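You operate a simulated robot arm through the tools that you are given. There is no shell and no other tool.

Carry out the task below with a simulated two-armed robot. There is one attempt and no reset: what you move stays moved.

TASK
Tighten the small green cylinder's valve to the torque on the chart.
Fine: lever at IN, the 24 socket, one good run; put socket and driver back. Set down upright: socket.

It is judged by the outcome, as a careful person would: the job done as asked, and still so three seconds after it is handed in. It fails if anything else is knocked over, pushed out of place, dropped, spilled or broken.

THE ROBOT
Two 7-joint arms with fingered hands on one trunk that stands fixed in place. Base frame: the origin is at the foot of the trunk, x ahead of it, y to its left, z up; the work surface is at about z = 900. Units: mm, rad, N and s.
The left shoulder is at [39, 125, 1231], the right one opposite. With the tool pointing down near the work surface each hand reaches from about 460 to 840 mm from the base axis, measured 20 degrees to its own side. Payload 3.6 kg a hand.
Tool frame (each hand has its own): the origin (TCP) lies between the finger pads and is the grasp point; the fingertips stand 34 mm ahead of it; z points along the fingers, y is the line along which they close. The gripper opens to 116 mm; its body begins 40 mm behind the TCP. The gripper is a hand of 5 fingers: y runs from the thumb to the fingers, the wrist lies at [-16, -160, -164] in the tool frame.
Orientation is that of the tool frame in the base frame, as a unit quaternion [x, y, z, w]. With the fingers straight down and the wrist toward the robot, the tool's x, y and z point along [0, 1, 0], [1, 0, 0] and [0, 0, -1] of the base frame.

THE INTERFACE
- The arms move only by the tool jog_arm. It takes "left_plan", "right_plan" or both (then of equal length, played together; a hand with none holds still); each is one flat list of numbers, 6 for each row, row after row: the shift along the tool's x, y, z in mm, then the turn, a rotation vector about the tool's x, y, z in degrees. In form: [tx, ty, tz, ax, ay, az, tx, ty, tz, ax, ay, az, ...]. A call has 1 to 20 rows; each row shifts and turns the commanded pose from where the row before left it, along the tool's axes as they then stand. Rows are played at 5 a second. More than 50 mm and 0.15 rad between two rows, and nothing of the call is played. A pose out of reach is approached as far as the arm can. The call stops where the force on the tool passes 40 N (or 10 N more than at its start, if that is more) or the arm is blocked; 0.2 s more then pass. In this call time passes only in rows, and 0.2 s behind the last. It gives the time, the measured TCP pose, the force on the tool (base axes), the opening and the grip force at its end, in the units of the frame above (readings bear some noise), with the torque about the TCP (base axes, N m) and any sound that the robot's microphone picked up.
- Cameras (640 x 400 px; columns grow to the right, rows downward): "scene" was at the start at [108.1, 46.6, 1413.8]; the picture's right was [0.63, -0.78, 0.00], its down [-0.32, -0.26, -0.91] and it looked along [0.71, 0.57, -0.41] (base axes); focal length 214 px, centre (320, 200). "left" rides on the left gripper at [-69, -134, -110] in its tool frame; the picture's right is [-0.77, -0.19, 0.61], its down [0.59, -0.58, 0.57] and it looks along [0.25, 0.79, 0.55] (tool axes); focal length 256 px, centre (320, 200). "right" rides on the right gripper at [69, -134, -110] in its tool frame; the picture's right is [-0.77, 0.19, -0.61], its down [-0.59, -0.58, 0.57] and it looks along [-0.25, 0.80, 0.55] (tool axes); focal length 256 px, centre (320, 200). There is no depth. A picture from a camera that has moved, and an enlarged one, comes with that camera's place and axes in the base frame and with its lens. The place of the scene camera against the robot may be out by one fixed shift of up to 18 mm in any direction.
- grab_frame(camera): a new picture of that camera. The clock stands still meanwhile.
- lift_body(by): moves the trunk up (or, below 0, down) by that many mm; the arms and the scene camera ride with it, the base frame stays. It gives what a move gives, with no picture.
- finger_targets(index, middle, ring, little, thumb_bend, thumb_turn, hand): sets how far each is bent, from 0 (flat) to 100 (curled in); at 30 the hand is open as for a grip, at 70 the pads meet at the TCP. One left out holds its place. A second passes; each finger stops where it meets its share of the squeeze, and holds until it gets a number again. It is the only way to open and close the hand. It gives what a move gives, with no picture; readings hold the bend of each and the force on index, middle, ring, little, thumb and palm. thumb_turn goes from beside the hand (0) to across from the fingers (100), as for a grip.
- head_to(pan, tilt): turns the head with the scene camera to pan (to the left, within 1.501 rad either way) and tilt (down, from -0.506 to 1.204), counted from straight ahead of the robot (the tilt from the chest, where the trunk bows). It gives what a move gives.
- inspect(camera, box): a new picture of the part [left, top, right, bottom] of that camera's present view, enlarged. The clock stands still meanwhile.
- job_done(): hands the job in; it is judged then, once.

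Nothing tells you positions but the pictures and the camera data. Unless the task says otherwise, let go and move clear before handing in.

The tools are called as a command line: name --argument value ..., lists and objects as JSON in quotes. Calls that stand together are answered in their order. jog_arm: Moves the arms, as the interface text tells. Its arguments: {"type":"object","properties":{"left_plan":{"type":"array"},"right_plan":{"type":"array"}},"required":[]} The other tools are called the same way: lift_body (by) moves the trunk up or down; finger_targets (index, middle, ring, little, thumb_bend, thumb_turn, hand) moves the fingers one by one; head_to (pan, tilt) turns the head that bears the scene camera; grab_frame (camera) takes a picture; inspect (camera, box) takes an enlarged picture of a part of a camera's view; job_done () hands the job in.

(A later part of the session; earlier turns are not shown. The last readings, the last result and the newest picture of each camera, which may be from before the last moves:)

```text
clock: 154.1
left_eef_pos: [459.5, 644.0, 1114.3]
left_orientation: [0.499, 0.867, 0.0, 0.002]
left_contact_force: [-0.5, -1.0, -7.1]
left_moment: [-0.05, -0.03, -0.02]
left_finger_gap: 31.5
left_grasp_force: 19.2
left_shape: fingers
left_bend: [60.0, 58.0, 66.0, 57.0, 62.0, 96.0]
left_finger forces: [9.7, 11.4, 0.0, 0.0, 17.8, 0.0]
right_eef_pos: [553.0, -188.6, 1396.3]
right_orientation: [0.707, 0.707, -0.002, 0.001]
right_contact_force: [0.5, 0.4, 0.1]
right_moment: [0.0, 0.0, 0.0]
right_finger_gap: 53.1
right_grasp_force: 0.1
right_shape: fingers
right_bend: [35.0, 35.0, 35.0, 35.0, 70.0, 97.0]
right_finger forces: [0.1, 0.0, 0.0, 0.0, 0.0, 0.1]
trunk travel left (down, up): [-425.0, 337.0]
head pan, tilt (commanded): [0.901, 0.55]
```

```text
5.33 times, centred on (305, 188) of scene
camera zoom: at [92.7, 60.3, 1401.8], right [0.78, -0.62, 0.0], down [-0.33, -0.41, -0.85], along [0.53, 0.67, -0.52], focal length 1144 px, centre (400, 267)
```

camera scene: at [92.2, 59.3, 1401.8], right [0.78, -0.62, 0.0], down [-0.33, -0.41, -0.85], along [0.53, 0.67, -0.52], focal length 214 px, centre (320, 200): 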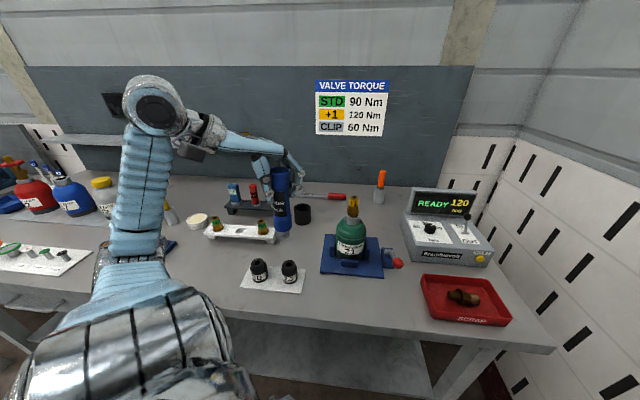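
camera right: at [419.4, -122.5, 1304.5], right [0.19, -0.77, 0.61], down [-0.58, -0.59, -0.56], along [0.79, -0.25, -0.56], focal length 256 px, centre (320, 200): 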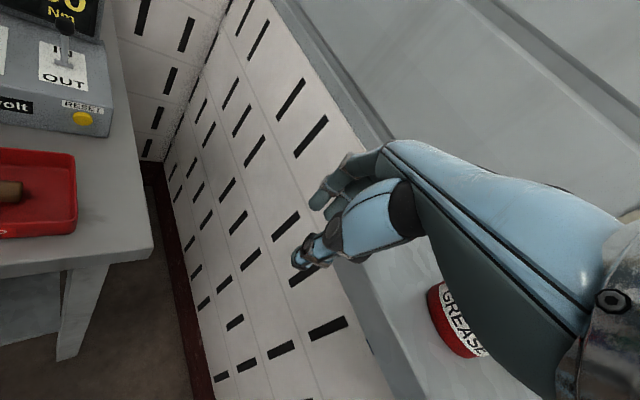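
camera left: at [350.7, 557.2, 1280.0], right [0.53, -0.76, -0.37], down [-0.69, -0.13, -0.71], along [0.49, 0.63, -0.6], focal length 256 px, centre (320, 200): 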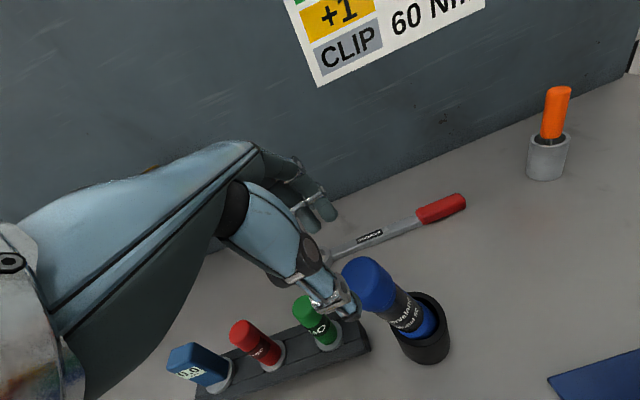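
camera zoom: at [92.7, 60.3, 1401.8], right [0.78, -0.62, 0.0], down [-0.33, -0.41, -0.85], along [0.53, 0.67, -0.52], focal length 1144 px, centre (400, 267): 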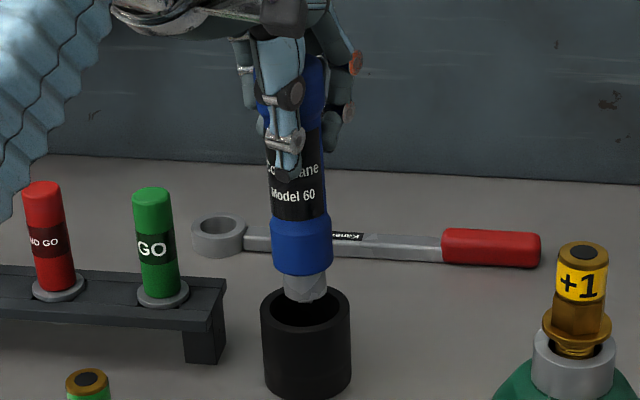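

The tip is centred over the cup, but the driver still leans about 3°. I'll rotate the hand about the tip to stand the driver upright.

jog_arm --left_plan '[-3.4, 1.9, 0, 0.55, 1.4, 0, -3.4, 1.8, 0, 0.55, 1.4, 0, 0, 0, 0, 0, 0, 0, 0, 0, 0, 0, 0, 0]'

inspect --camera "left" --box '[350, 250, 450, 350]'

inspect --camera "scene" --box '[275, 150, 335, 225]'

```text
clock: 155.1
left_eef_pos: [466.6, 639.2, 1115.0]
left_orientation: [0.498, 0.867, 0.004, -0.026]
left_contact_force: [0.7, 0.3, -7.6]
left_moment: [-0.04, 0.0, 0.0]
left_finger_gap: 31.5
left_grasp_force: 19.3
left_shape: fingers
left_bend: [60.0, 58.0, 66.0, 57.0, 62.0, 96.0]
left_finger forces: [9.8, 11.3, 0.0, 0.0, 17.8, 0.0]
right_eef_pos: [554.1, -188.9, 1395.2]
right_orientation: [0.707, 0.707, -0.001, -0.001]
right_contact_force: [-0.3, -0.2, -0.4]
right_moment: [0.0, -0.01, -0.04]
right_finger_gap: 53.1
right_grasp_force: 0.1
right_shape: fingers
right_bend: [35.0, 35.0, 35.0, 35.0, 70.0, 97.0]
right_finger forces: [0.0, 0.0, 0.1, 0.1, 0.0, 0.1]
trunk travel left (down, up): [-425.0, 337.0]
head pan, tilt (commanded): [0.901, 0.55]
```

```text
4.00 times, centred on (400, 300) of left
camera zoom: at [391.0, 507.8, 1225.7], right [0.2, -0.74, -0.64], down [-0.82, 0.24, -0.53], along [0.54, 0.63, -0.56], focal length 1024 px, centre (0, -200)
```

zoom: 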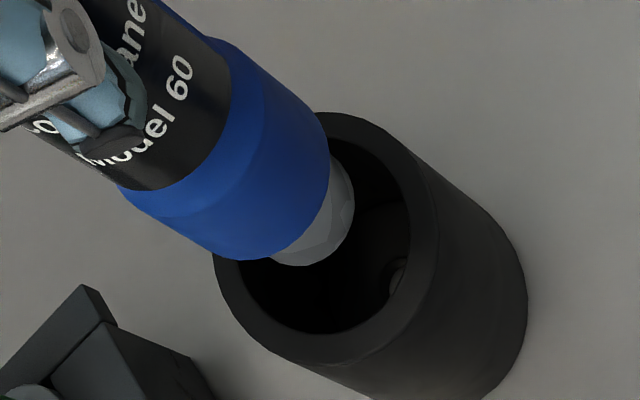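

```text
5.33 times, centred on (305, 188) of scene
camera zoom: at [92.6, 60.0, 1401.8], right [0.78, -0.62, 0.0], down [-0.33, -0.41, -0.85], along [0.53, 0.67, -0.52], focal length 1144 px, centre (400, 267)
```

zoom: 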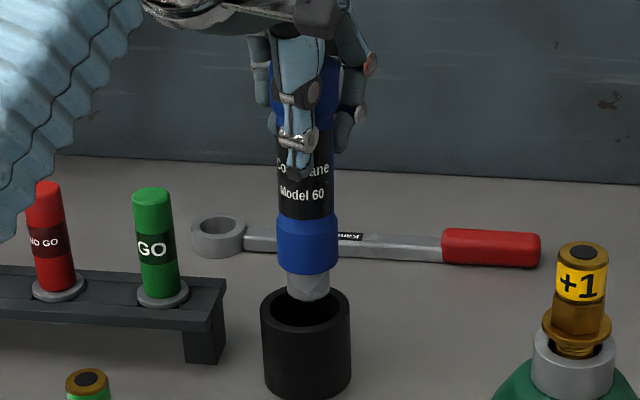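

Slightly over-rotated and a couple of mm off; I'll take back about 1.3° and re-centre, then lower the nose into the cup and use the side forces to centre it.

jog_arm --left_plan '[2.9, 0.3, 0, -0.22, -0.65, 0, 2.9, 0.2, 0, -0.22, -0.65, 0, 0, 0, 10, 0, 0, 0, 0, 0, 10, 0, 0, 0, 0, 0, 0, 0, 0, 0, 0, 0, 0, 0, 0, 0]'

inspect --camera "left" --box '[330, 230, 430, 330]'

inspect --camera "scene" --box '[275, 150, 335, 225]'

```text
clock: 156.5
left_eef_pos: [463.7, 645.1, 1094.4]
left_orientation: [0.498, 0.867, 0.002, -0.013]
left_contact_force: [-0.4, 0.1, -8.1]
left_moment: [-0.01, 0.0, 0.0]
left_finger_gap: 31.5
left_grasp_force: 19.3
left_shape: fingers
left_bend: [60.0, 58.0, 66.0, 57.0, 62.0, 96.0]
left_finger forces: [9.7, 11.4, 0.1, 0.1, 17.8, 0.1]
right_eef_pos: [552.5, -188.8, 1395.6]
right_orientation: [0.707, 0.707, 0.0, -0.001]
right_contact_force: [-0.6, -0.2, 0.0]
right_moment: [0.01, -0.02, -0.01]
right_finger_gap: 53.0
right_grasp_force: 0.1
right_shape: fingers
right_bend: [35.0, 35.0, 35.0, 35.0, 70.0, 97.0]
right_finger forces: [0.1, 0.0, 0.0, 0.1, 0.0, 0.0]
trunk travel left (down, up): [-425.0, 337.0]
head pan, tilt (commanded): [0.901, 0.55]
```

```text
4.00 times, centred on (380, 280) of left
camera zoom: at [385.7, 515.3, 1206.3], right [0.21, -0.75, -0.63], down [-0.81, 0.23, -0.54], along [0.55, 0.62, -0.56], focal length 1024 px, centre (80, -120)
```

zoom: 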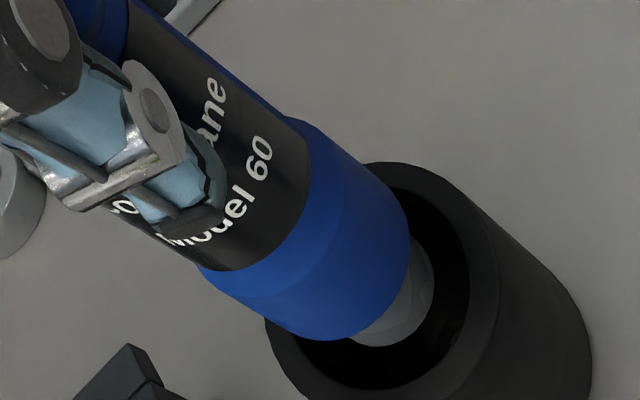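

```text
5.33 times, centred on (305, 188) of scene
camera zoom: at [92.6, 60.1, 1401.8], right [0.78, -0.62, 0.0], down [-0.33, -0.41, -0.85], along [0.53, 0.67, -0.52], focal length 1144 px, centre (400, 267)
```

zoom: 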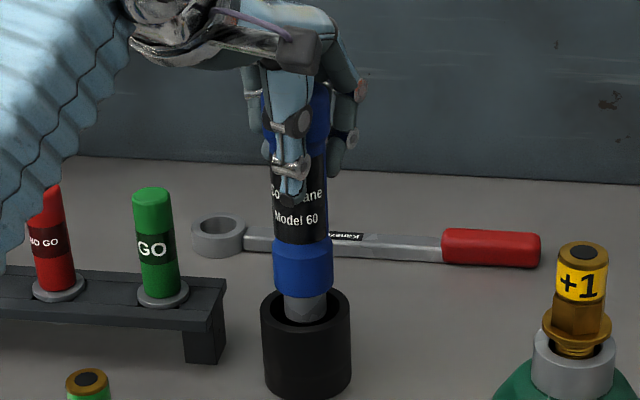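

inspect --camera "left" --box '[350, 250, 480, 380]'

inspect --camera "scene" --box '[285, 185, 325, 230]'

```text
3.08 times, centred on (415, 315) of left
camera zoom: at [385.7, 515.3, 1206.3], right [0.21, -0.75, -0.63], down [-0.81, 0.23, -0.54], along [0.55, 0.62, -0.56], focal length 788 px, centre (28, -154)
```

zoom: 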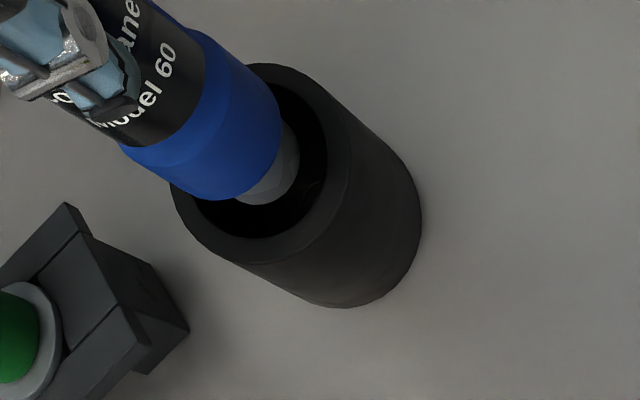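

```text
8.89 times, centred on (305, 208) of scene
camera zoom: at [92.6, 60.1, 1401.8], right [0.78, -0.62, 0.0], down [-0.33, -0.41, -0.85], along [0.53, 0.67, -0.52], focal length 1906 px, centre (453, 133)
```

zoom: 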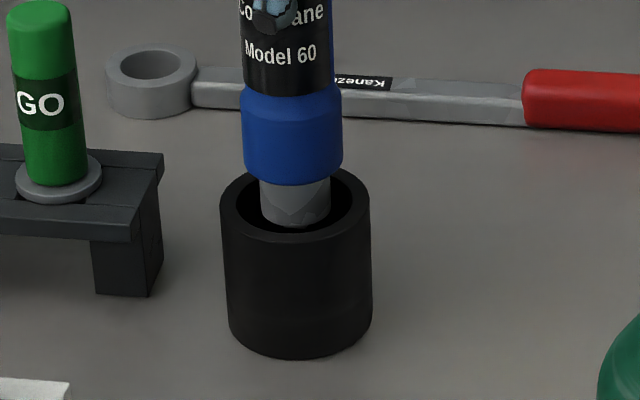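

Both views now show the collar centred in the rim and the driver vertical. Lowering gently.

jog_arm --left_plan '[0, 0, 10, 0, 0, 0, 0, 0, 10, 0, 0, 0, 0, 0, 8, 0, 0, 0, 0, 0, 0, 0, 0, 0]'

jog_arm --left_plan '[0, 0, 5, 0, 0, 0, 0, 0, 4, 0, 0, 0, 0, 0, 0, 0, 0, 0]'

inspect --camera "scene" --box '[275, 160, 335, 230]'

```text
clock: 157.5
left_eef_pos: [462.5, 644.8, 1065.6]
left_orientation: [0.498, 0.867, 0.001, -0.013]
left_contact_force: [0.4, -0.4, -7.2]
left_moment: [0.0, -0.01, 0.0]
left_finger_gap: 31.4
left_grasp_force: 19.6
left_shape: fingers
left_bend: [60.0, 58.0, 66.0, 57.0, 62.0, 96.0]
left_finger forces: [9.6, 11.5, 0.0, 0.0, 17.8, 0.1]
right_eef_pos: [553.2, -189.1, 1395.9]
right_orientation: [0.707, 0.707, -0.001, 0.0]
right_contact_force: [-0.9, 0.1, 0.8]
right_moment: [0.01, 0.0, -0.02]
right_finger_gap: 52.7
right_grasp_force: 0.0
right_shape: fingers
right_bend: [35.0, 35.0, 35.0, 35.0, 70.0, 97.0]
right_finger forces: [0.0, 0.1, 0.1, 0.1, 0.0, 0.1]
trunk travel left (down, up): [-425.0, 337.0]
head pan, tilt (commanded): [0.901, 0.55]
```

```text
clock: 158.3
left_eef_pos: [463.3, 644.8, 1057.6]
left_orientation: [0.497, 0.867, 0.001, -0.013]
left_contact_force: [0.3, 0.3, -6.9]
left_moment: [-0.04, 0.0, -0.03]
left_finger_gap: 31.3
left_grasp_force: 19.6
left_shape: fingers
left_bend: [60.0, 58.0, 66.0, 57.0, 62.0, 96.0]
left_finger forces: [9.5, 11.5, 0.0, 0.0, 17.9, 0.0]
right_eef_pos: [553.2, -188.2, 1395.4]
right_orientation: [0.707, 0.707, -0.001, -0.001]
right_contact_force: [0.2, 0.1, -0.1]
right_moment: [0.0, 0.03, -0.05]
right_finger_gap: 53.1
right_grasp_force: 0.1
right_shape: fingers
right_bend: [35.0, 35.0, 35.0, 35.0, 70.0, 97.0]
right_finger forces: [0.0, 0.1, 0.0, 0.1, 0.0, 0.0]
trunk travel left (down, up): [-425.0, 337.0]
head pan, tilt (commanded): [0.901, 0.55]
```

```text
5.71 times, centred on (305, 195) of scene
camera zoom: at [92.5, 60.0, 1401.8], right [0.78, -0.62, 0.0], down [-0.33, -0.41, -0.85], along [0.53, 0.67, -0.52], focal length 1226 px, centre (406, 229)
```

zoom: 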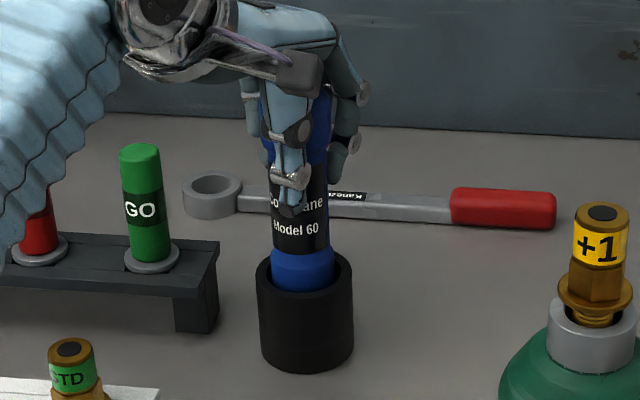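

jog_arm --left_plan '[0, 0, 4, 0, 0, 0, 0, 0, 3, 0, 0, 0, 0, 0, 0, 0, 0, 0]'

jog_arm --left_plan '[0, 0, 3, 0, 0, 0, 0, 0, 0, 0, 0, 0]'

```text
clock: 159.1
left_eef_pos: [462.1, 644.7, 1050.5]
left_orientation: [0.497, 0.867, 0.002, -0.014]
left_contact_force: [0.6, 0.3, -7.6]
left_moment: [-0.03, -0.03, 0.0]
left_finger_gap: 31.2
left_grasp_force: 19.7
left_shape: fingers
left_bend: [60.0, 58.0, 66.0, 57.0, 62.0, 96.0]
left_finger forces: [9.6, 11.5, 0.1, 0.1, 17.8, 0.1]
right_eef_pos: [551.1, -188.9, 1396.1]
right_orientation: [0.707, 0.707, -0.001, -0.001]
right_contact_force: [-0.3, 0.0, -0.1]
right_moment: [0.0, 0.01, -0.01]
right_finger_gap: 52.9
right_grasp_force: 0.1
right_shape: fingers
right_bend: [35.0, 35.0, 35.0, 35.0, 70.0, 97.0]
right_finger forces: [0.0, 0.1, 0.0, 0.0, 0.1, 0.0]
trunk travel left (down, up): [-425.0, 337.0]
head pan, tilt (commanded): [0.901, 0.55]
```

```text
clock: 159.7
left_eef_pos: [462.0, 644.9, 1048.5]
left_orientation: [0.498, 0.867, 0.002, -0.013]
left_contact_force: [0.4, -0.2, -7.1]
left_moment: [-0.03, -0.03, -0.01]
left_finger_gap: 31.4
left_grasp_force: 19.6
left_shape: fingers
left_bend: [60.0, 58.0, 66.0, 57.0, 62.0, 96.0]
left_finger forces: [9.6, 11.5, 0.0, 0.1, 17.8, 0.0]
right_eef_pos: [552.4, -189.2, 1395.4]
right_orientation: [0.707, 0.707, -0.001, -0.001]
right_contact_force: [0.3, -0.4, 1.2]
right_moment: [-0.02, 0.01, -0.01]
right_finger_gap: 53.1
right_grasp_force: 0.1
right_shape: fingers
right_bend: [35.0, 35.0, 35.0, 35.0, 70.0, 97.0]
right_finger forces: [0.1, 0.0, 0.0, 0.1, 0.0, 0.0]
trunk travel left (down, up): [-425.0, 337.0]
head pan, tilt (commanded): [0.901, 0.55]
```

jog_arm --left_plan '[0, 0, 3, 0, 0, 0, 0, 0, 0, 0, 0, 0]'

jog_arm --left_plan '[0, 0, 2, 0, 0, 0, 0, 0, 0, 0, 0, 0]'

inspect --camera "scene" --box '[275, 160, 335, 230]'

```text
clock: 160.3
left_eef_pos: [462.4, 645.3, 1046.5]
left_orientation: [0.498, 0.867, 0.001, -0.013]
left_contact_force: [0.0, -0.4, -5.4]
left_moment: [-0.04, -0.04, -0.02]
left_finger_gap: 31.3
left_grasp_force: 19.2
left_shape: fingers
left_bend: [60.0, 58.0, 66.0, 57.0, 62.0, 96.0]
left_finger forces: [9.6, 11.7, 0.0, 0.0, 18.0, 0.0]
right_eef_pos: [551.8, -188.4, 1396.0]
right_orientation: [0.707, 0.707, 0.0, -0.001]
right_contact_force: [0.8, -1.1, -0.3]
right_moment: [-0.01, -0.02, 0.0]
right_finger_gap: 53.1
right_grasp_force: 0.0
right_shape: fingers
right_bend: [35.0, 35.0, 35.0, 35.0, 70.0, 97.0]
right_finger forces: [0.1, 0.1, 0.0, 0.0, 0.1, 0.0]
trunk travel left (down, up): [-425.0, 337.0]
head pan, tilt (commanded): [0.901, 0.55]
```

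```text
clock: 160.9
left_eef_pos: [462.0, 645.2, 1044.8]
left_orientation: [0.498, 0.867, 0.003, -0.012]
left_contact_force: [-0.8, -0.4, 0.8]
left_moment: [-0.02, -0.01, 0.02]
left_finger_gap: 31.3
left_grasp_force: 19.9
left_shape: fingers
left_bend: [60.0, 58.0, 66.0, 57.0, 62.0, 96.0]
left_finger forces: [10.0, 11.4, 0.1, 0.0, 19.0, 0.0]
right_eef_pos: [551.1, -190.5, 1395.4]
right_orientation: [0.708, 0.707, -0.001, -0.001]
right_contact_force: [0.5, 0.3, 0.2]
right_moment: [0.0, -0.04, 0.01]
right_finger_gap: 53.5
right_grasp_force: 0.1
right_shape: fingers
right_bend: [35.0, 35.0, 35.0, 35.0, 70.0, 97.0]
right_finger forces: [0.0, 0.0, 0.0, 0.0, 0.0, 0.0]
trunk travel left (down, up): [-425.0, 337.0]
head pan, tilt (commanded): [0.901, 0.55]
```

```text
5.71 times, centred on (305, 195) of scene
camera zoom: at [91.7, 58.8, 1402.0], right [0.78, -0.62, 0.0], down [-0.32, -0.41, -0.85], along [0.53, 0.67, -0.52], focal length 1226 px, centre (406, 229)
```

zoom: 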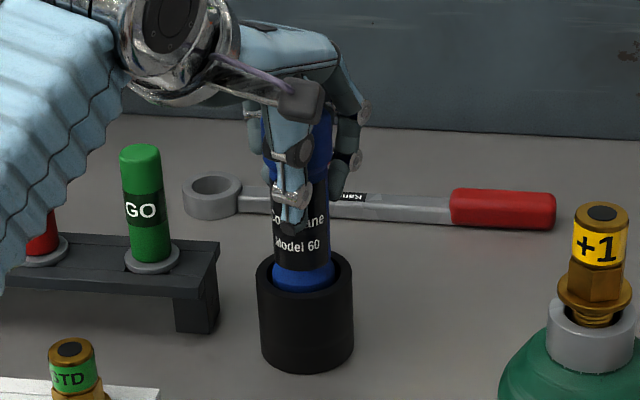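

It has stopped about 8 mm short again, with the stub on the cup floor just beside its hole. With light pressure I'll make a small 1 mm search pattern to let it drop in.

jog_arm --left_plan '[0, 0, 1, 0, 0, 0, 1, 0, 0, 0, 0, 0, 0, 1, 0, 0, 0, 0, -1, 0, 0, 0, 0, 0, -1, 0, 0, 0, 0, 0, 0, -1, 0, 0, 0, 0, 0, -1, 0, 0, 0, 0, 1, 0, 0, 0, 0, 0, 1, 0, 0, 0, 0, 0, 0, 0, 0, 0, 0, 0]'

```text
clock: 163.1
left_eef_pos: [460.8, 643.0, 1044.0]
left_orientation: [0.498, 0.867, 0.004, -0.012]
left_contact_force: [3.1, -1.0, 9.8]
left_moment: [0.06, -0.23, -0.03]
left_finger_gap: 31.1
left_grasp_force: 22.7
left_shape: fingers
left_bend: [61.0, 58.0, 66.0, 57.0, 62.0, 96.0]
left_finger forces: [11.8, 13.1, 0.1, 0.0, 20.1, 0.0]
right_eef_pos: [550.9, -190.6, 1396.7]
right_orientation: [0.707, 0.707, 0.0, -0.001]
right_contact_force: [0.4, -0.7, -0.4]
right_moment: [0.02, 0.0, -0.01]
right_finger_gap: 53.3
right_grasp_force: 0.1
right_shape: fingers
right_bend: [35.0, 35.0, 35.0, 35.0, 70.0, 97.0]
right_finger forces: [0.0, 0.1, 0.0, 0.1, 0.1, 0.1]
trunk travel left (down, up): [-425.0, 337.0]
head pan, tilt (commanded): [0.901, 0.55]
```

jog_arm --left_plan '[-1, 1, 0, 0, 0, 0, 0, 1, 0, 0, 0, 0, 0, 1, 0, 0, 0, 0, 0, 0.7, 0, 0, 0, 0, 1, 0, 0, 0, 0, 0, 1, 0, 0, 0, 0, 0, 0, -1, 0, 0, 0, 0, 0, -1, 0, 0, 0, 0, 0, 0, 0, 0, 0, 0]'

jog_arm --left_plan '[-1, 0, 0, 0, 0, 0, -1, 0, 0, 0, 0, 0, -1, 0, 0, 0, 0, 0, -1, 0, 0, 0, 0, 0, 0, 1, 0, 0, 0, 0, 0, 1, 0, 0, 0, 0, 1, 0, 0, 0, 0, 0, 1, 0, 0, 0, 0, 0, 0, 0, 0, 0, 0, 0]'

```text
clock: 165.1
left_eef_pos: [460.9, 644.3, 1044.6]
left_orientation: [0.498, 0.867, 0.004, -0.013]
left_contact_force: [0.2, -2.3, 10.5]
left_moment: [-0.03, -0.05, -0.01]
left_finger_gap: 30.9
left_grasp_force: 22.5
left_shape: fingers
left_bend: [61.0, 58.0, 66.0, 57.0, 62.0, 96.0]
left_finger forces: [10.8, 12.5, 0.0, 0.0, 21.1, 0.1]
right_eef_pos: [552.4, -192.5, 1397.1]
right_orientation: [0.708, 0.707, 0.001, -0.001]
right_contact_force: [-0.1, -0.1, 0.7]
right_moment: [-0.01, -0.01, 0.0]
right_finger_gap: 53.1
right_grasp_force: 0.1
right_shape: fingers
right_bend: [35.0, 35.0, 35.0, 35.0, 70.0, 97.0]
right_finger forces: [0.1, 0.0, 0.0, 0.0, 0.1, 0.0]
trunk travel left (down, up): [-425.0, 337.0]
head pan, tilt (commanded): [0.901, 0.55]
```

```text
clock: 167.1
left_eef_pos: [463.6, 644.5, 1044.7]
left_orientation: [0.497, 0.868, 0.002, -0.013]
left_contact_force: [-2.1, -1.1, 7.8]
left_moment: [-0.06, 0.08, 0.02]
left_finger_gap: 31.1
left_grasp_force: 21.7
left_shape: fingers
left_bend: [61.0, 58.0, 66.0, 57.0, 62.0, 96.0]
left_finger forces: [9.6, 12.5, 0.1, 0.0, 21.0, 0.0]
right_eef_pos: [551.1, -191.3, 1396.4]
right_orientation: [0.707, 0.707, -0.001, 0.0]
right_contact_force: [-0.1, 0.0, 0.3]
right_moment: [0.0, 0.0, -0.01]
right_finger_gap: 53.3
right_grasp_force: 0.1
right_shape: fingers
right_bend: [35.0, 35.0, 35.0, 35.0, 70.0, 97.0]
right_finger forces: [0.0, 0.1, 0.0, 0.0, 0.0, 0.1]
trunk travel left (down, up): [-425.0, 337.0]
head pan, tilt (commanded): [0.901, 0.55]
```

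jog_arm --left_plan '[0, 0, -3, 0, 0, 0, 0, 0, 0, 0, 0, 0]'

inspect --camera "scene" --box '[290, 190, 320, 220]'

inspect --camera "left" --box '[350, 240, 430, 320]'

```text
clock: 167.7
left_eef_pos: [465.2, 644.4, 1044.2]
left_orientation: [0.498, 0.867, 0.0, -0.014]
left_contact_force: [-1.3, -0.3, -1.1]
left_moment: [-0.03, 0.04, -0.04]
left_finger_gap: 31.0
left_grasp_force: 20.6
left_shape: fingers
left_bend: [61.0, 58.0, 66.0, 57.0, 62.0, 96.0]
left_finger forces: [9.9, 12.0, 0.0, 0.0, 19.4, 0.0]
right_eef_pos: [552.4, -190.5, 1396.2]
right_orientation: [0.707, 0.707, -0.001, -0.001]
right_contact_force: [0.3, 0.3, 0.3]
right_moment: [0.0, 0.01, -0.04]
right_finger_gap: 53.2
right_grasp_force: 0.0
right_shape: fingers
right_bend: [35.0, 35.0, 35.0, 35.0, 70.0, 97.0]
right_finger forces: [0.0, 0.0, 0.0, 0.0, 0.1, 0.1]
trunk travel left (down, up): [-425.0, 337.0]
head pan, tilt (commanded): [0.901, 0.55]
```

```text
13.33 times, centred on (305, 205) of scene
camera zoom: at [91.9, 58.9, 1401.8], right [0.78, -0.62, 0.0], down [-0.33, -0.41, -0.85], along [0.53, 0.67, -0.52], focal length 2860 px, centre (520, 133)
```

zoom: 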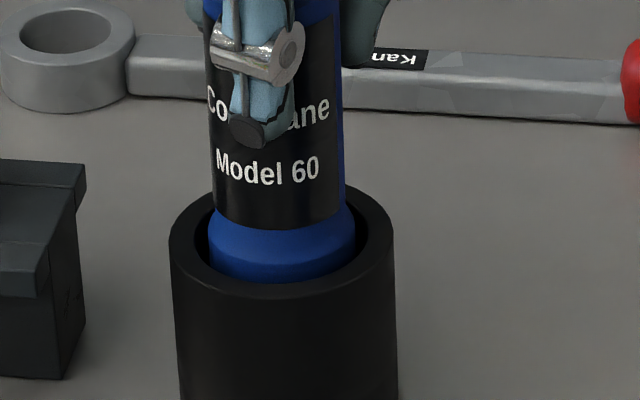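

```text
5.00 times, centred on (390, 280) of left
camera zoom: at [386.4, 515.8, 1156.7], right [0.21, -0.75, -0.63], down [-0.81, 0.23, -0.54], along [0.55, 0.62, -0.56], focal length 1280 px, centre (-30, -200)
```

zoom: 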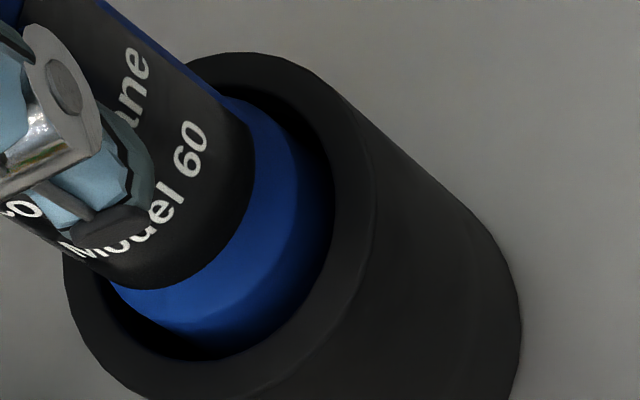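

From the side forces and both views, the cup centre is about 1.9 mm back along the hand's y axis. I'll centre there, press lightly and slowly twist to let a square stub find its hole.

jog_arm --left_plan '[0, -1.85, 0, 0, 0, 0, 0, 0, 3, 0, 0, 0, 0, 0, 1, 0, 0, 0, 0, 0, 0, 0, 0, 0]'

jog_arm --left_plan '[0, 0, 0, 0, 0, 4, 0, 0, 0, 0, 0, 4, 0, 0, 0, 0, 0, 4, 0, 0, 0, 0, 0, 4, 0, 0, 0, 0, 0, 4, 0, 0, 0, 0, 0, 4, 0, 0, 0, 0, 0, 0]'

```text
clock: 168.7
left_eef_pos: [462.3, 643.3, 1044.5]
left_orientation: [0.498, 0.867, 0.004, -0.012]
left_contact_force: [-0.4, -0.9, 8.1]
left_moment: [0.01, -0.03, 0.01]
left_finger_gap: 31.0
left_grasp_force: 21.6
left_shape: fingers
left_bend: [61.0, 58.0, 66.0, 57.0, 62.0, 96.0]
left_finger forces: [9.9, 12.5, 0.1, 0.1, 20.8, 0.0]
right_eef_pos: [550.8, -191.6, 1397.5]
right_orientation: [0.707, 0.707, 0.0, -0.001]
right_contact_force: [-0.1, -0.6, -0.4]
right_moment: [0.02, 0.02, 0.01]
right_finger_gap: 53.2
right_grasp_force: 0.0
right_shape: fingers
right_bend: [35.0, 35.0, 35.0, 35.0, 70.0, 97.0]
right_finger forces: [0.0, 0.1, 0.0, 0.0, 0.0, 0.1]
trunk travel left (down, up): [-425.0, 337.0]
head pan, tilt (commanded): [0.901, 0.55]
```

```text
clock: 170.3
left_eef_pos: [463.2, 642.8, 1042.9]
left_orientation: [0.668, 0.744, 0.0, -0.013]
left_contact_force: [2.3, 3.2, 16.3]
left_moment: [0.14, -0.33, 0.1]
left_finger_gap: 30.4
left_grasp_force: 24.2
left_shape: fingers
left_bend: [62.0, 58.0, 66.0, 57.0, 62.0, 96.0]
left_finger forces: [11.1, 15.6, 0.0, 0.0, 21.1, 0.0]
right_eef_pos: [551.2, -191.8, 1395.3]
right_orientation: [0.707, 0.707, 0.002, -0.001]
right_contact_force: [0.3, 0.0, 0.3]
right_moment: [0.02, -0.03, -0.01]
right_finger_gap: 53.3
right_grasp_force: 0.0
right_shape: fingers
right_bend: [35.0, 35.0, 35.0, 35.0, 70.0, 97.0]
right_finger forces: [0.1, 0.1, 0.0, 0.1, 0.0, 0.1]
trunk travel left (down, up): [-425.0, 337.0]
head pan, tilt (commanded): [0.901, 0.55]
```

inspect --camera "scene" --box '[280, 165, 330, 225]'

inspect --camera "left" --box '[330, 220, 450, 330]'

```text
6.67 times, centred on (305, 195) of scene
camera zoom: at [91.0, 57.5, 1402.1], right [0.78, -0.62, 0.0], down [-0.32, -0.41, -0.85], along [0.53, 0.67, -0.52], focal length 1430 px, centre (420, 233)
```

zoom: 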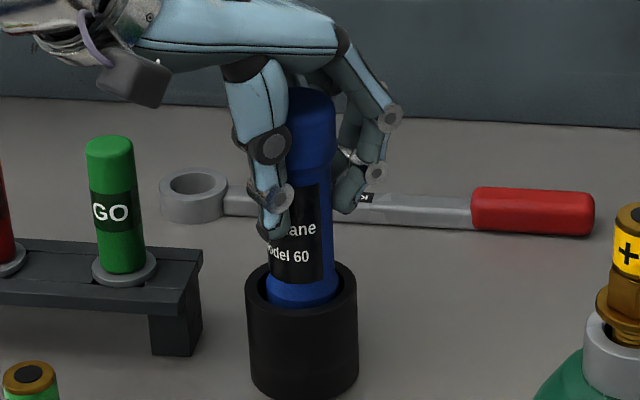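

```text
3.64 times, centred on (390, 275) of left
camera zoom: at [339.9, 557.3, 1156.0], right [-0.11, -0.77, -0.62], down [-0.65, 0.53, -0.54], along [0.75, 0.34, -0.56], focal length 931 px, centre (66, -73)
```

zoom: 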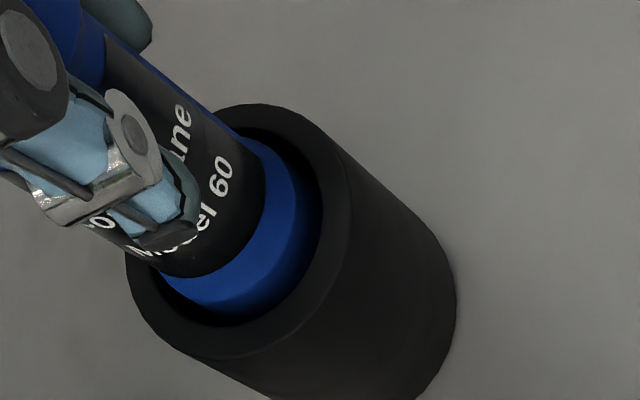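

The twist worked: the label now sits within about 2 mm of its original height, so the stub has dropped into the hole. I'll relieve the pressure and open the hand slowly.

jog_arm --left_plan '[0, 0, -2.5, 0, 0, 0, 0, 0, 0, 0, 0, 0]'

inspect --camera "scene" --box '[280, 165, 330, 225]'

```text
clock: 170.9
left_eef_pos: [463.3, 644.6, 1043.8]
left_orientation: [0.668, 0.744, -0.003, -0.014]
left_contact_force: [1.7, 0.1, 6.4]
left_moment: [0.06, -0.38, 0.05]
left_finger_gap: 30.5
left_grasp_force: 23.4
left_shape: fingers
left_bend: [62.0, 58.0, 66.0, 57.0, 62.0, 96.0]
left_finger forces: [11.4, 14.2, 0.0, 0.0, 21.0, 0.0]
right_eef_pos: [551.0, -190.6, 1396.9]
right_orientation: [0.707, 0.708, 0.0, 0.0]
right_contact_force: [-0.6, -0.4, 0.2]
right_moment: [-0.03, 0.04, 0.0]
right_finger_gap: 53.2
right_grasp_force: 0.0
right_shape: fingers
right_bend: [35.0, 35.0, 35.0, 35.0, 70.0, 97.0]
right_finger forces: [0.0, 0.0, 0.0, 0.0, 0.1, 0.1]
trunk travel left (down, up): [-425.0, 337.0]
head pan, tilt (commanded): [0.901, 0.55]
```

```text
6.67 times, centred on (305, 195) of scene
camera zoom: at [91.6, 58.1, 1401.9], right [0.78, -0.62, 0.0], down [-0.32, -0.41, -0.85], along [0.53, 0.67, -0.52], focal length 1430 px, centre (420, 233)
```

zoom: 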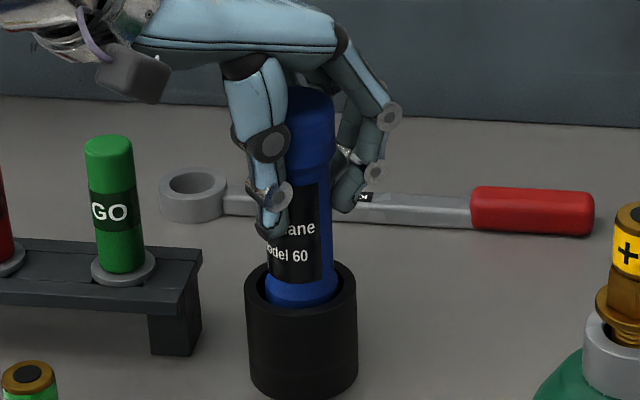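

finger_targets --hand "left" --index 54 --middle 54 --ring 50 --little 48 --thumb_bend 54

inspect --camera "scene" --box '[280, 165, 330, 225]'

inspect --camera "left" --box '[250, 170, 450, 350]'

```text
clock: 171.9
left_eef_pos: [462.5, 645.1, 1044.9]
left_orientation: [0.667, 0.745, -0.001, -0.013]
left_contact_force: [0.0, 0.9, -0.6]
left_moment: [-0.04, 0.01, -0.01]
left_finger_gap: 47.1
left_grasp_force: 0.0
left_shape: fingers
left_bend: [54.0, 54.0, 50.0, 48.0, 54.0, 97.0]
left_finger forces: [0.0, 0.1, 0.1, 0.0, 0.0, 0.1]
right_eef_pos: [551.8, -189.2, 1395.2]
right_orientation: [0.707, 0.707, 0.0, -0.001]
right_contact_force: [-0.1, 0.3, -0.4]
right_moment: [0.02, -0.01, 0.02]
right_finger_gap: 52.8
right_grasp_force: 0.1
right_shape: fingers
right_bend: [35.0, 35.0, 35.0, 35.0, 70.0, 97.0]
right_finger forces: [0.0, 0.0, 0.1, 0.0, 0.0, 0.0]
trunk travel left (down, up): [-425.0, 337.0]
head pan, tilt (commanded): [0.901, 0.55]
```

```text
6.67 times, centred on (305, 195) of scene
camera zoom: at [91.8, 58.9, 1401.9], right [0.78, -0.62, 0.0], down [-0.32, -0.41, -0.85], along [0.53, 0.67, -0.52], focal length 1430 px, centre (420, 233)
```

zoom: 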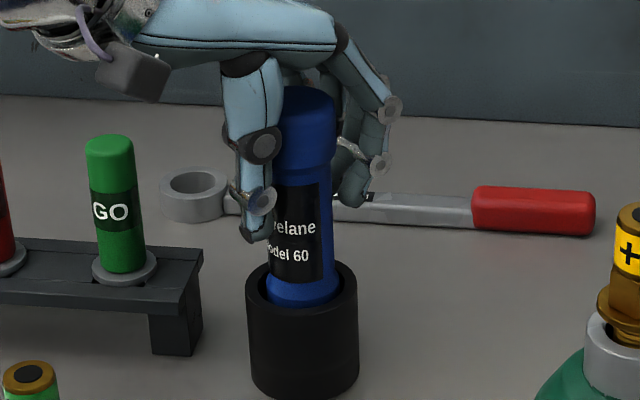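

```text
2.22 times, centred on (350, 260) of left
camera zoom: at [340.3, 558.8, 1157.3], right [-0.11, -0.77, -0.62], down [-0.65, 0.53, -0.54], along [0.75, 0.34, -0.56], focal length 569 px, centre (253, 67)
```

zoom: 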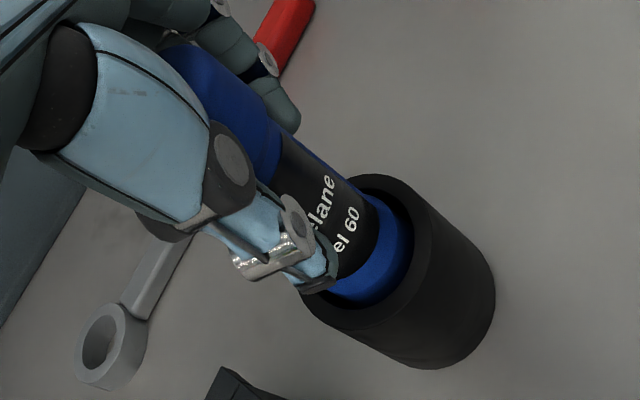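

The driver now stands in its cup on its own. I'll open wide, go straight up, and fetch the socket again.

finger_targets --hand "left" --index 42 --middle 42 --ring 42 --little 42 --thumb_bend 42

jog_arm --left_plan '[0, 0, -20, 0, 0, 0, 0, 0, -40, 0, 0, 0, 0, 0, -45, 0, 0, 0, 0, 0, -45, 0, 0, 0, 0, 0, 0, 0.3, -1.5, 0, 0, 0, 0, 0, 0, 6]'

inspect --camera "scene" --box '[280, 160, 330, 225]'

grab_frame --camera "left"

```text
clock: 172.9
left_eef_pos: [463.1, 644.5, 1043.6]
left_orientation: [0.667, 0.745, 0.0, -0.013]
left_contact_force: [0.3, -1.6, -0.4]
left_moment: [0.01, 0.01, -0.03]
left_finger_gap: 82.3
left_grasp_force: 0.0
left_shape: fingers
left_bend: [42.0, 42.0, 42.0, 42.0, 42.0, 97.0]
left_finger forces: [0.1, 0.0, 0.0, 0.0, 0.0, 0.0]
right_eef_pos: [551.4, -189.8, 1396.5]
right_orientation: [0.707, 0.707, 0.0, -0.001]
right_contact_force: [0.3, 0.0, -0.5]
right_moment: [0.03, 0.01, 0.01]
right_finger_gap: 53.0
right_grasp_force: 0.1
right_shape: fingers
right_bend: [35.0, 35.0, 35.0, 35.0, 70.0, 97.0]
right_finger forces: [0.0, 0.0, 0.0, 0.0, 0.0, 0.1]
trunk travel left (down, up): [-425.0, 337.0]
head pan, tilt (commanded): [0.901, 0.55]
```

```text
clock: 174.3
left_eef_pos: [466.3, 642.4, 1196.0]
left_orientation: [0.705, 0.709, -0.012, -0.004]
left_contact_force: [1.1, 0.2, 0.2]
left_moment: [0.03, -0.04, 0.01]
left_finger_gap: 82.4
left_grasp_force: 0.1
left_shape: fingers
left_bend: [42.0, 42.0, 42.0, 42.0, 42.0, 97.0]
left_finger forces: [0.1, 0.1, 0.0, 0.1, 0.0, 0.0]
right_eef_pos: [552.4, -190.8, 1396.8]
right_orientation: [0.707, 0.707, 0.0, 0.0]
right_contact_force: [0.4, 0.8, -0.4]
right_moment: [-0.02, 0.02, -0.01]
right_finger_gap: 53.1
right_grasp_force: 0.1
right_shape: fingers
right_bend: [35.0, 35.0, 35.0, 35.0, 70.0, 97.0]
right_finger forces: [0.1, 0.0, 0.1, 0.1, 0.0, 0.0]
trunk travel left (down, up): [-425.0, 337.0]
head pan, tilt (commanded): [0.901, 0.55]
```

```text
6.15 times, centred on (305, 192) of scene
camera zoom: at [92.1, 58.9, 1401.9], right [0.78, -0.62, 0.0], down [-0.33, -0.41, -0.85], along [0.53, 0.67, -0.52], focal length 1320 px, centre (412, 246)
```

zoom: 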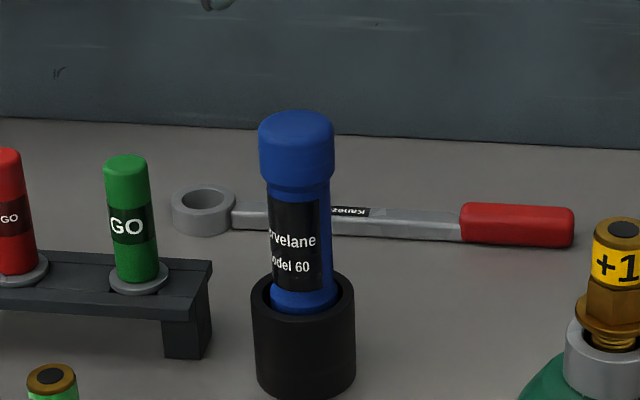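

```text
taken
camera left: at [336.0, 572.9, 1310.6], right [-0.2, -0.78, -0.6], down [-0.59, 0.58, -0.56], along [0.78, 0.24, -0.57], focal length 256 px, centre (320, 200)
```

left: 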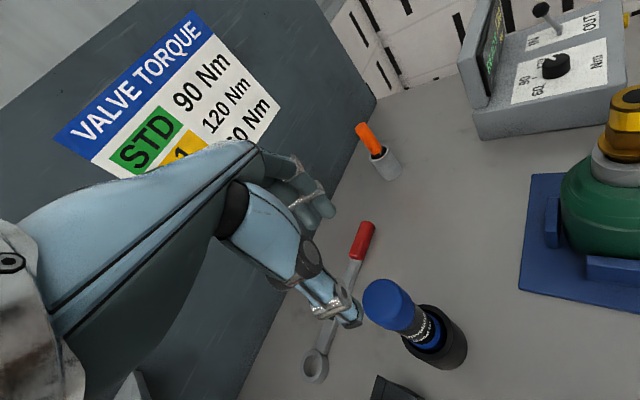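

The driver is standing properly again. Now back to the 24 socket.

jog_arm --left_plan '[0, 0, 0, -1.3, 0.6, 0, -28.6, -27.4, 0, 0, 0, 0, -28.6, -27.4, 0, 0, 0, 0, -28.6, -27.4, 0, 0, 0, 0, -28.6, -27.4, 0, 0, 0, 0, -28.6, -27.4, 0, 0, 0, 0, -28.6, -27.4, 0, 0, 0, 0, -28.4, -27.4, 0, 0, 0, 0, 0, 0, 40, 0, 0, 0, 0, 0, 40, 0, 0, 0, 0, 0, 40, 0, 0, 0, 0, 0, 0, 0, 0, 0]'

grab_frame --camera "left"

inspect --camera "scene" --box '[230, 200, 330, 300]'

```text
clock: 176.9
left_eef_pos: [276.8, 442.4, 1073.1]
left_orientation: [0.706, 0.709, 0.0, -0.001]
left_contact_force: [-1.1, 0.3, -0.2]
left_moment: [0.01, -0.02, 0.03]
left_finger_gap: 82.3
left_grasp_force: 0.1
left_shape: fingers
left_bend: [42.0, 42.0, 42.0, 42.0, 42.0, 97.0]
left_finger forces: [0.0, 0.1, 0.1, 0.0, 0.1, 0.1]
right_eef_pos: [552.2, -190.4, 1396.4]
right_orientation: [0.707, 0.707, 0.0, 0.0]
right_contact_force: [0.0, 0.6, -0.1]
right_moment: [-0.04, 0.0, -0.03]
right_finger_gap: 53.3
right_grasp_force: 0.0
right_shape: fingers
right_bend: [35.0, 35.0, 35.0, 35.0, 70.0, 97.0]
right_finger forces: [0.0, 0.1, 0.1, 0.0, 0.0, 0.0]
trunk travel left (down, up): [-425.0, 337.0]
head pan, tilt (commanded): [0.901, 0.55]
```

```text
taken
camera left: at [144.3, 371.1, 1185.3], right [-0.18, -0.77, -0.61], down [-0.58, 0.59, -0.56], along [0.79, 0.25, -0.55], focal length 256 px, centre (320, 200)
```

left: 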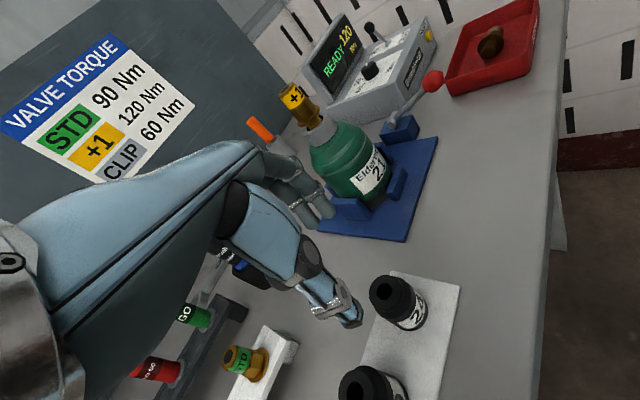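

```text
4.00 times, centred on (280, 250) of scene
camera zoom: at [91.8, 58.7, 1401.9], right [0.78, -0.62, 0.0], down [-0.32, -0.41, -0.85], along [0.53, 0.67, -0.52], focal length 858 px, centre (480, 0)
```

zoom: 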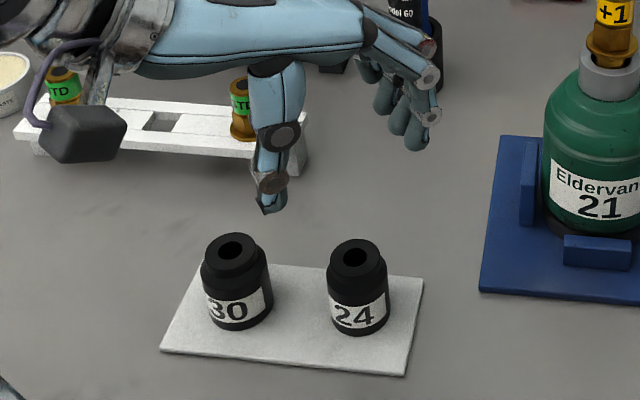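

inspect --camera "left" --box '[350, 250, 450, 350]'

```text
4.00 times, centred on (400, 300) of left
camera zoom: at [144.3, 371.1, 1185.3], right [-0.18, -0.77, -0.61], down [-0.58, 0.59, -0.56], along [0.79, 0.25, -0.55], focal length 1024 px, centre (0, -200)
```

zoom: 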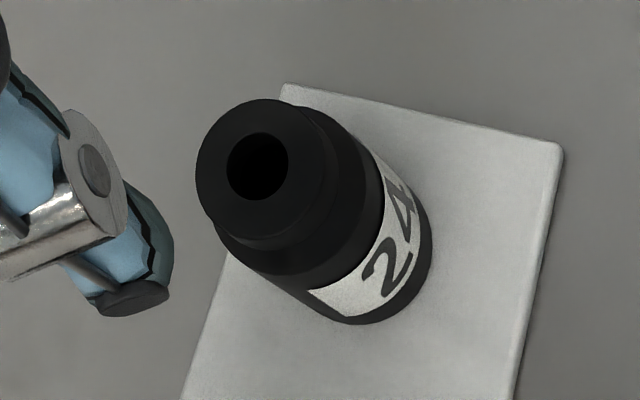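

jog_arm --left_plan '[0.7, -2.7, 36, 0, 0, 0, 0, 0, 36, 0, 0, 0, 0, 0, 35, 0, 0, 0, 0, 0, 0, 0, 0, 0]'

finger_targets --hand "left" --index 58 --middle 58 --ring 52 --little 45 --thumb_bend 58

finger_targets --hand "left" --index 67 --middle 67 --ring 52 --thumb_bend 67

inspect --camera "left" --box '[260, 180, 400, 320]'

```text
clock: 177.9
left_eef_pos: [273.2, 442.1, 965.0]
left_orientation: [0.705, 0.709, 0.0, 0.0]
left_contact_force: [0.5, -0.4, 0.2]
left_moment: [0.0, 0.02, -0.02]
left_finger_gap: 82.6
left_grasp_force: 0.0
left_shape: fingers
left_bend: [42.0, 42.0, 42.0, 42.0, 42.0, 97.0]
left_finger forces: [0.1, 0.0, 0.0, 0.1, 0.0, 0.0]
right_eef_pos: [551.8, -190.3, 1395.6]
right_orientation: [0.708, 0.707, -0.001, -0.001]
right_contact_force: [0.1, -0.3, 0.7]
right_moment: [0.02, 0.0, 0.04]
right_finger_gap: 53.1
right_grasp_force: 0.0
right_shape: fingers
right_bend: [35.0, 35.0, 35.0, 35.0, 70.0, 97.0]
right_finger forces: [0.0, 0.0, 0.0, 0.0, 0.0, 0.1]
trunk travel left (down, up): [-425.0, 337.0]
head pan, tilt (commanded): [0.901, 0.55]
```

```text
clock: 178.9
left_eef_pos: [273.2, 442.9, 967.0]
left_orientation: [0.706, 0.709, -0.001, 0.0]
left_contact_force: [1.3, 0.0, -0.3]
left_moment: [-0.04, -0.01, 0.01]
left_finger_gap: 39.7
left_grasp_force: 0.2
left_shape: fingers
left_bend: [57.0, 57.0, 52.0, 45.0, 57.0, 97.0]
left_finger forces: [0.3, 0.0, 0.0, 0.0, 0.0, 0.0]
right_eef_pos: [552.9, -190.5, 1396.4]
right_orientation: [0.707, 0.707, -0.001, -0.001]
right_contact_force: [-0.2, 0.6, -0.5]
right_moment: [-0.03, -0.02, 0.01]
right_finger_gap: 53.4
right_grasp_force: 0.0
right_shape: fingers
right_bend: [35.0, 35.0, 35.0, 35.0, 70.0, 97.0]
right_finger forces: [0.0, 0.0, 0.0, 0.0, 0.0, 0.0]
trunk travel left (down, up): [-425.0, 337.0]
head pan, tilt (commanded): [0.901, 0.55]
```

```text
clock: 179.9
left_eef_pos: [273.9, 442.9, 966.5]
left_orientation: [0.705, 0.709, 0.0, 0.0]
left_contact_force: [0.1, 1.1, -1.0]
left_moment: [0.05, 0.01, -0.01]
left_finger_gap: 32.2
left_grasp_force: 14.4
left_shape: fingers
left_bend: [60.0, 62.0, 52.0, 45.0, 61.0, 97.0]
left_finger forces: [9.0, 5.6, 0.0, 0.0, 14.3, 0.0]
right_eef_pos: [551.3, -189.3, 1396.2]
right_orientation: [0.707, 0.707, 0.0, 0.0]
right_contact_force: [-0.7, 0.2, -0.1]
right_moment: [-0.02, 0.03, 0.03]
right_finger_gap: 53.0
right_grasp_force: 0.0
right_shape: fingers
right_bend: [35.0, 35.0, 35.0, 35.0, 70.0, 97.0]
right_finger forces: [0.0, 0.0, 0.0, 0.1, 0.0, 0.1]
trunk travel left (down, up): [-425.0, 337.0]
head pan, tilt (commanded): [0.901, 0.55]
```

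```text
2.86 times, centred on (330, 250) of left
camera zoom: at [140.3, 372.0, 1078.3], right [-0.18, -0.77, -0.61], down [-0.58, 0.59, -0.56], along [0.79, 0.25, -0.55], focal length 731 px, centre (291, 57)
```

zoom: 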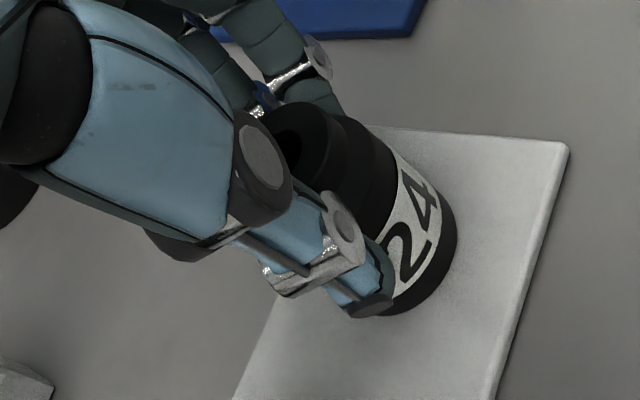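

Same good hold as before. Lifting, carrying over the valve, and turning the hand so its camera looks across the scene camera's line of sight for a proper two-way alignment check.

jog_arm --left_plan '[0, 0, -15, 0, 0, 0, 0, 0, -45, 0, 0, 0, 0, 0, -45, 0, 0, 0, 0, 0, -45, 0, 0, 0, 0, 0, -45, 0, 0, 0, 0, 0, -45, 0, 0, 0, -7.4, 41, 0, 0, 0, 0, -7.4, 41, 0, 0, 0, 0, -7.4, 41, 0, 0, 0, 0, -7.4, 41, 0, 0, 0, 0, -7.4, 41, 0, 0, 0, 0, 0, 0, 0, 0, 0, 7.1, 0, 0, 0, 0, 0, 7.1, 0, 0, 0, 0, 0, 7.1, 0, 0, 0, 0, 0, 7.1, 0, 0, 0, 0, 0, 7.1, 0, 0, 0, 0, 0, 7.1, 0, 0, 0, 0, 0, 7.1, 0, 0, 0, 0, 0, 0, 0, 0, 0, 0, 0, 0]'

inspect --camera "left" --box '[290, 180, 430, 320]'

inspect --camera "scene" --box '[320, 130, 380, 215]'

```text
clock: 184.1
left_eef_pos: [479.2, 404.4, 1207.0]
left_orientation: [0.938, 0.345, 0.0, 0.0]
left_contact_force: [0.9, -0.7, -1.7]
left_moment: [0.02, 0.01, 0.03]
left_finger_gap: 31.8
left_grasp_force: 14.4
left_shape: fingers
left_bend: [61.0, 62.0, 52.0, 45.0, 62.0, 97.0]
left_finger forces: [9.0, 5.9, 0.0, 0.1, 14.0, 0.0]
right_eef_pos: [552.0, -189.3, 1395.9]
right_orientation: [0.707, 0.707, -0.002, -0.001]
right_contact_force: [-0.1, -0.1, -1.1]
right_moment: [0.0, 0.02, -0.02]
right_finger_gap: 53.3
right_grasp_force: 0.1
right_shape: fingers
right_bend: [35.0, 35.0, 35.0, 35.0, 70.0, 97.0]
right_finger forces: [0.0, 0.0, 0.0, 0.0, 0.0, 0.1]
trunk travel left (down, up): [-425.0, 337.0]
head pan, tilt (commanded): [0.901, 0.55]
```

```text
2.86 times, centred on (360, 250) of left
camera zoom: at [340.1, 462.4, 1318.9], right [-0.71, -0.36, -0.61], down [0.07, 0.82, -0.56], along [0.7, -0.44, -0.55], focal length 731 px, centre (206, 57)
```

zoom: 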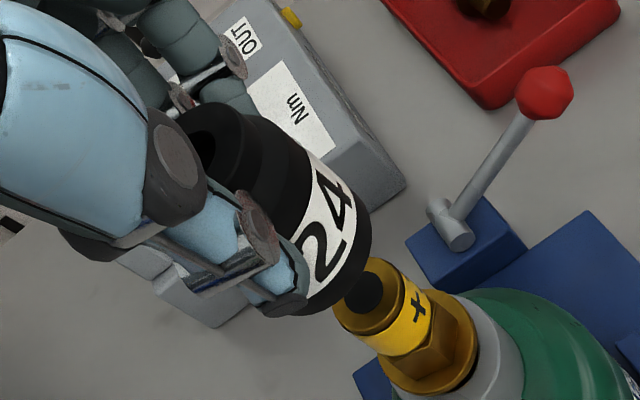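

```text
4.71 times, centred on (350, 172) of scene
camera zoom: at [92.3, 58.9, 1401.8], right [0.78, -0.62, 0.0], down [-0.33, -0.41, -0.85], along [0.53, 0.67, -0.52], focal length 1009 px, centre (179, 329)
```

zoom: 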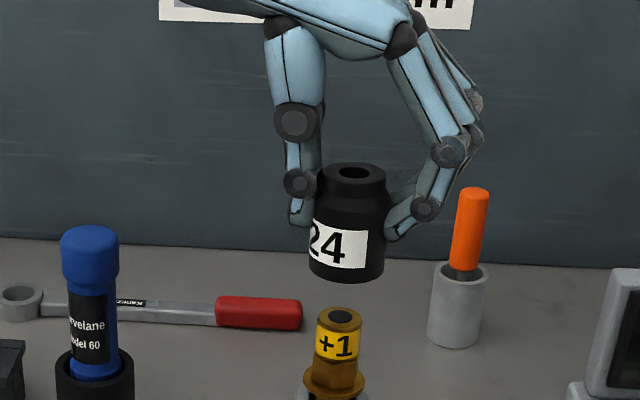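

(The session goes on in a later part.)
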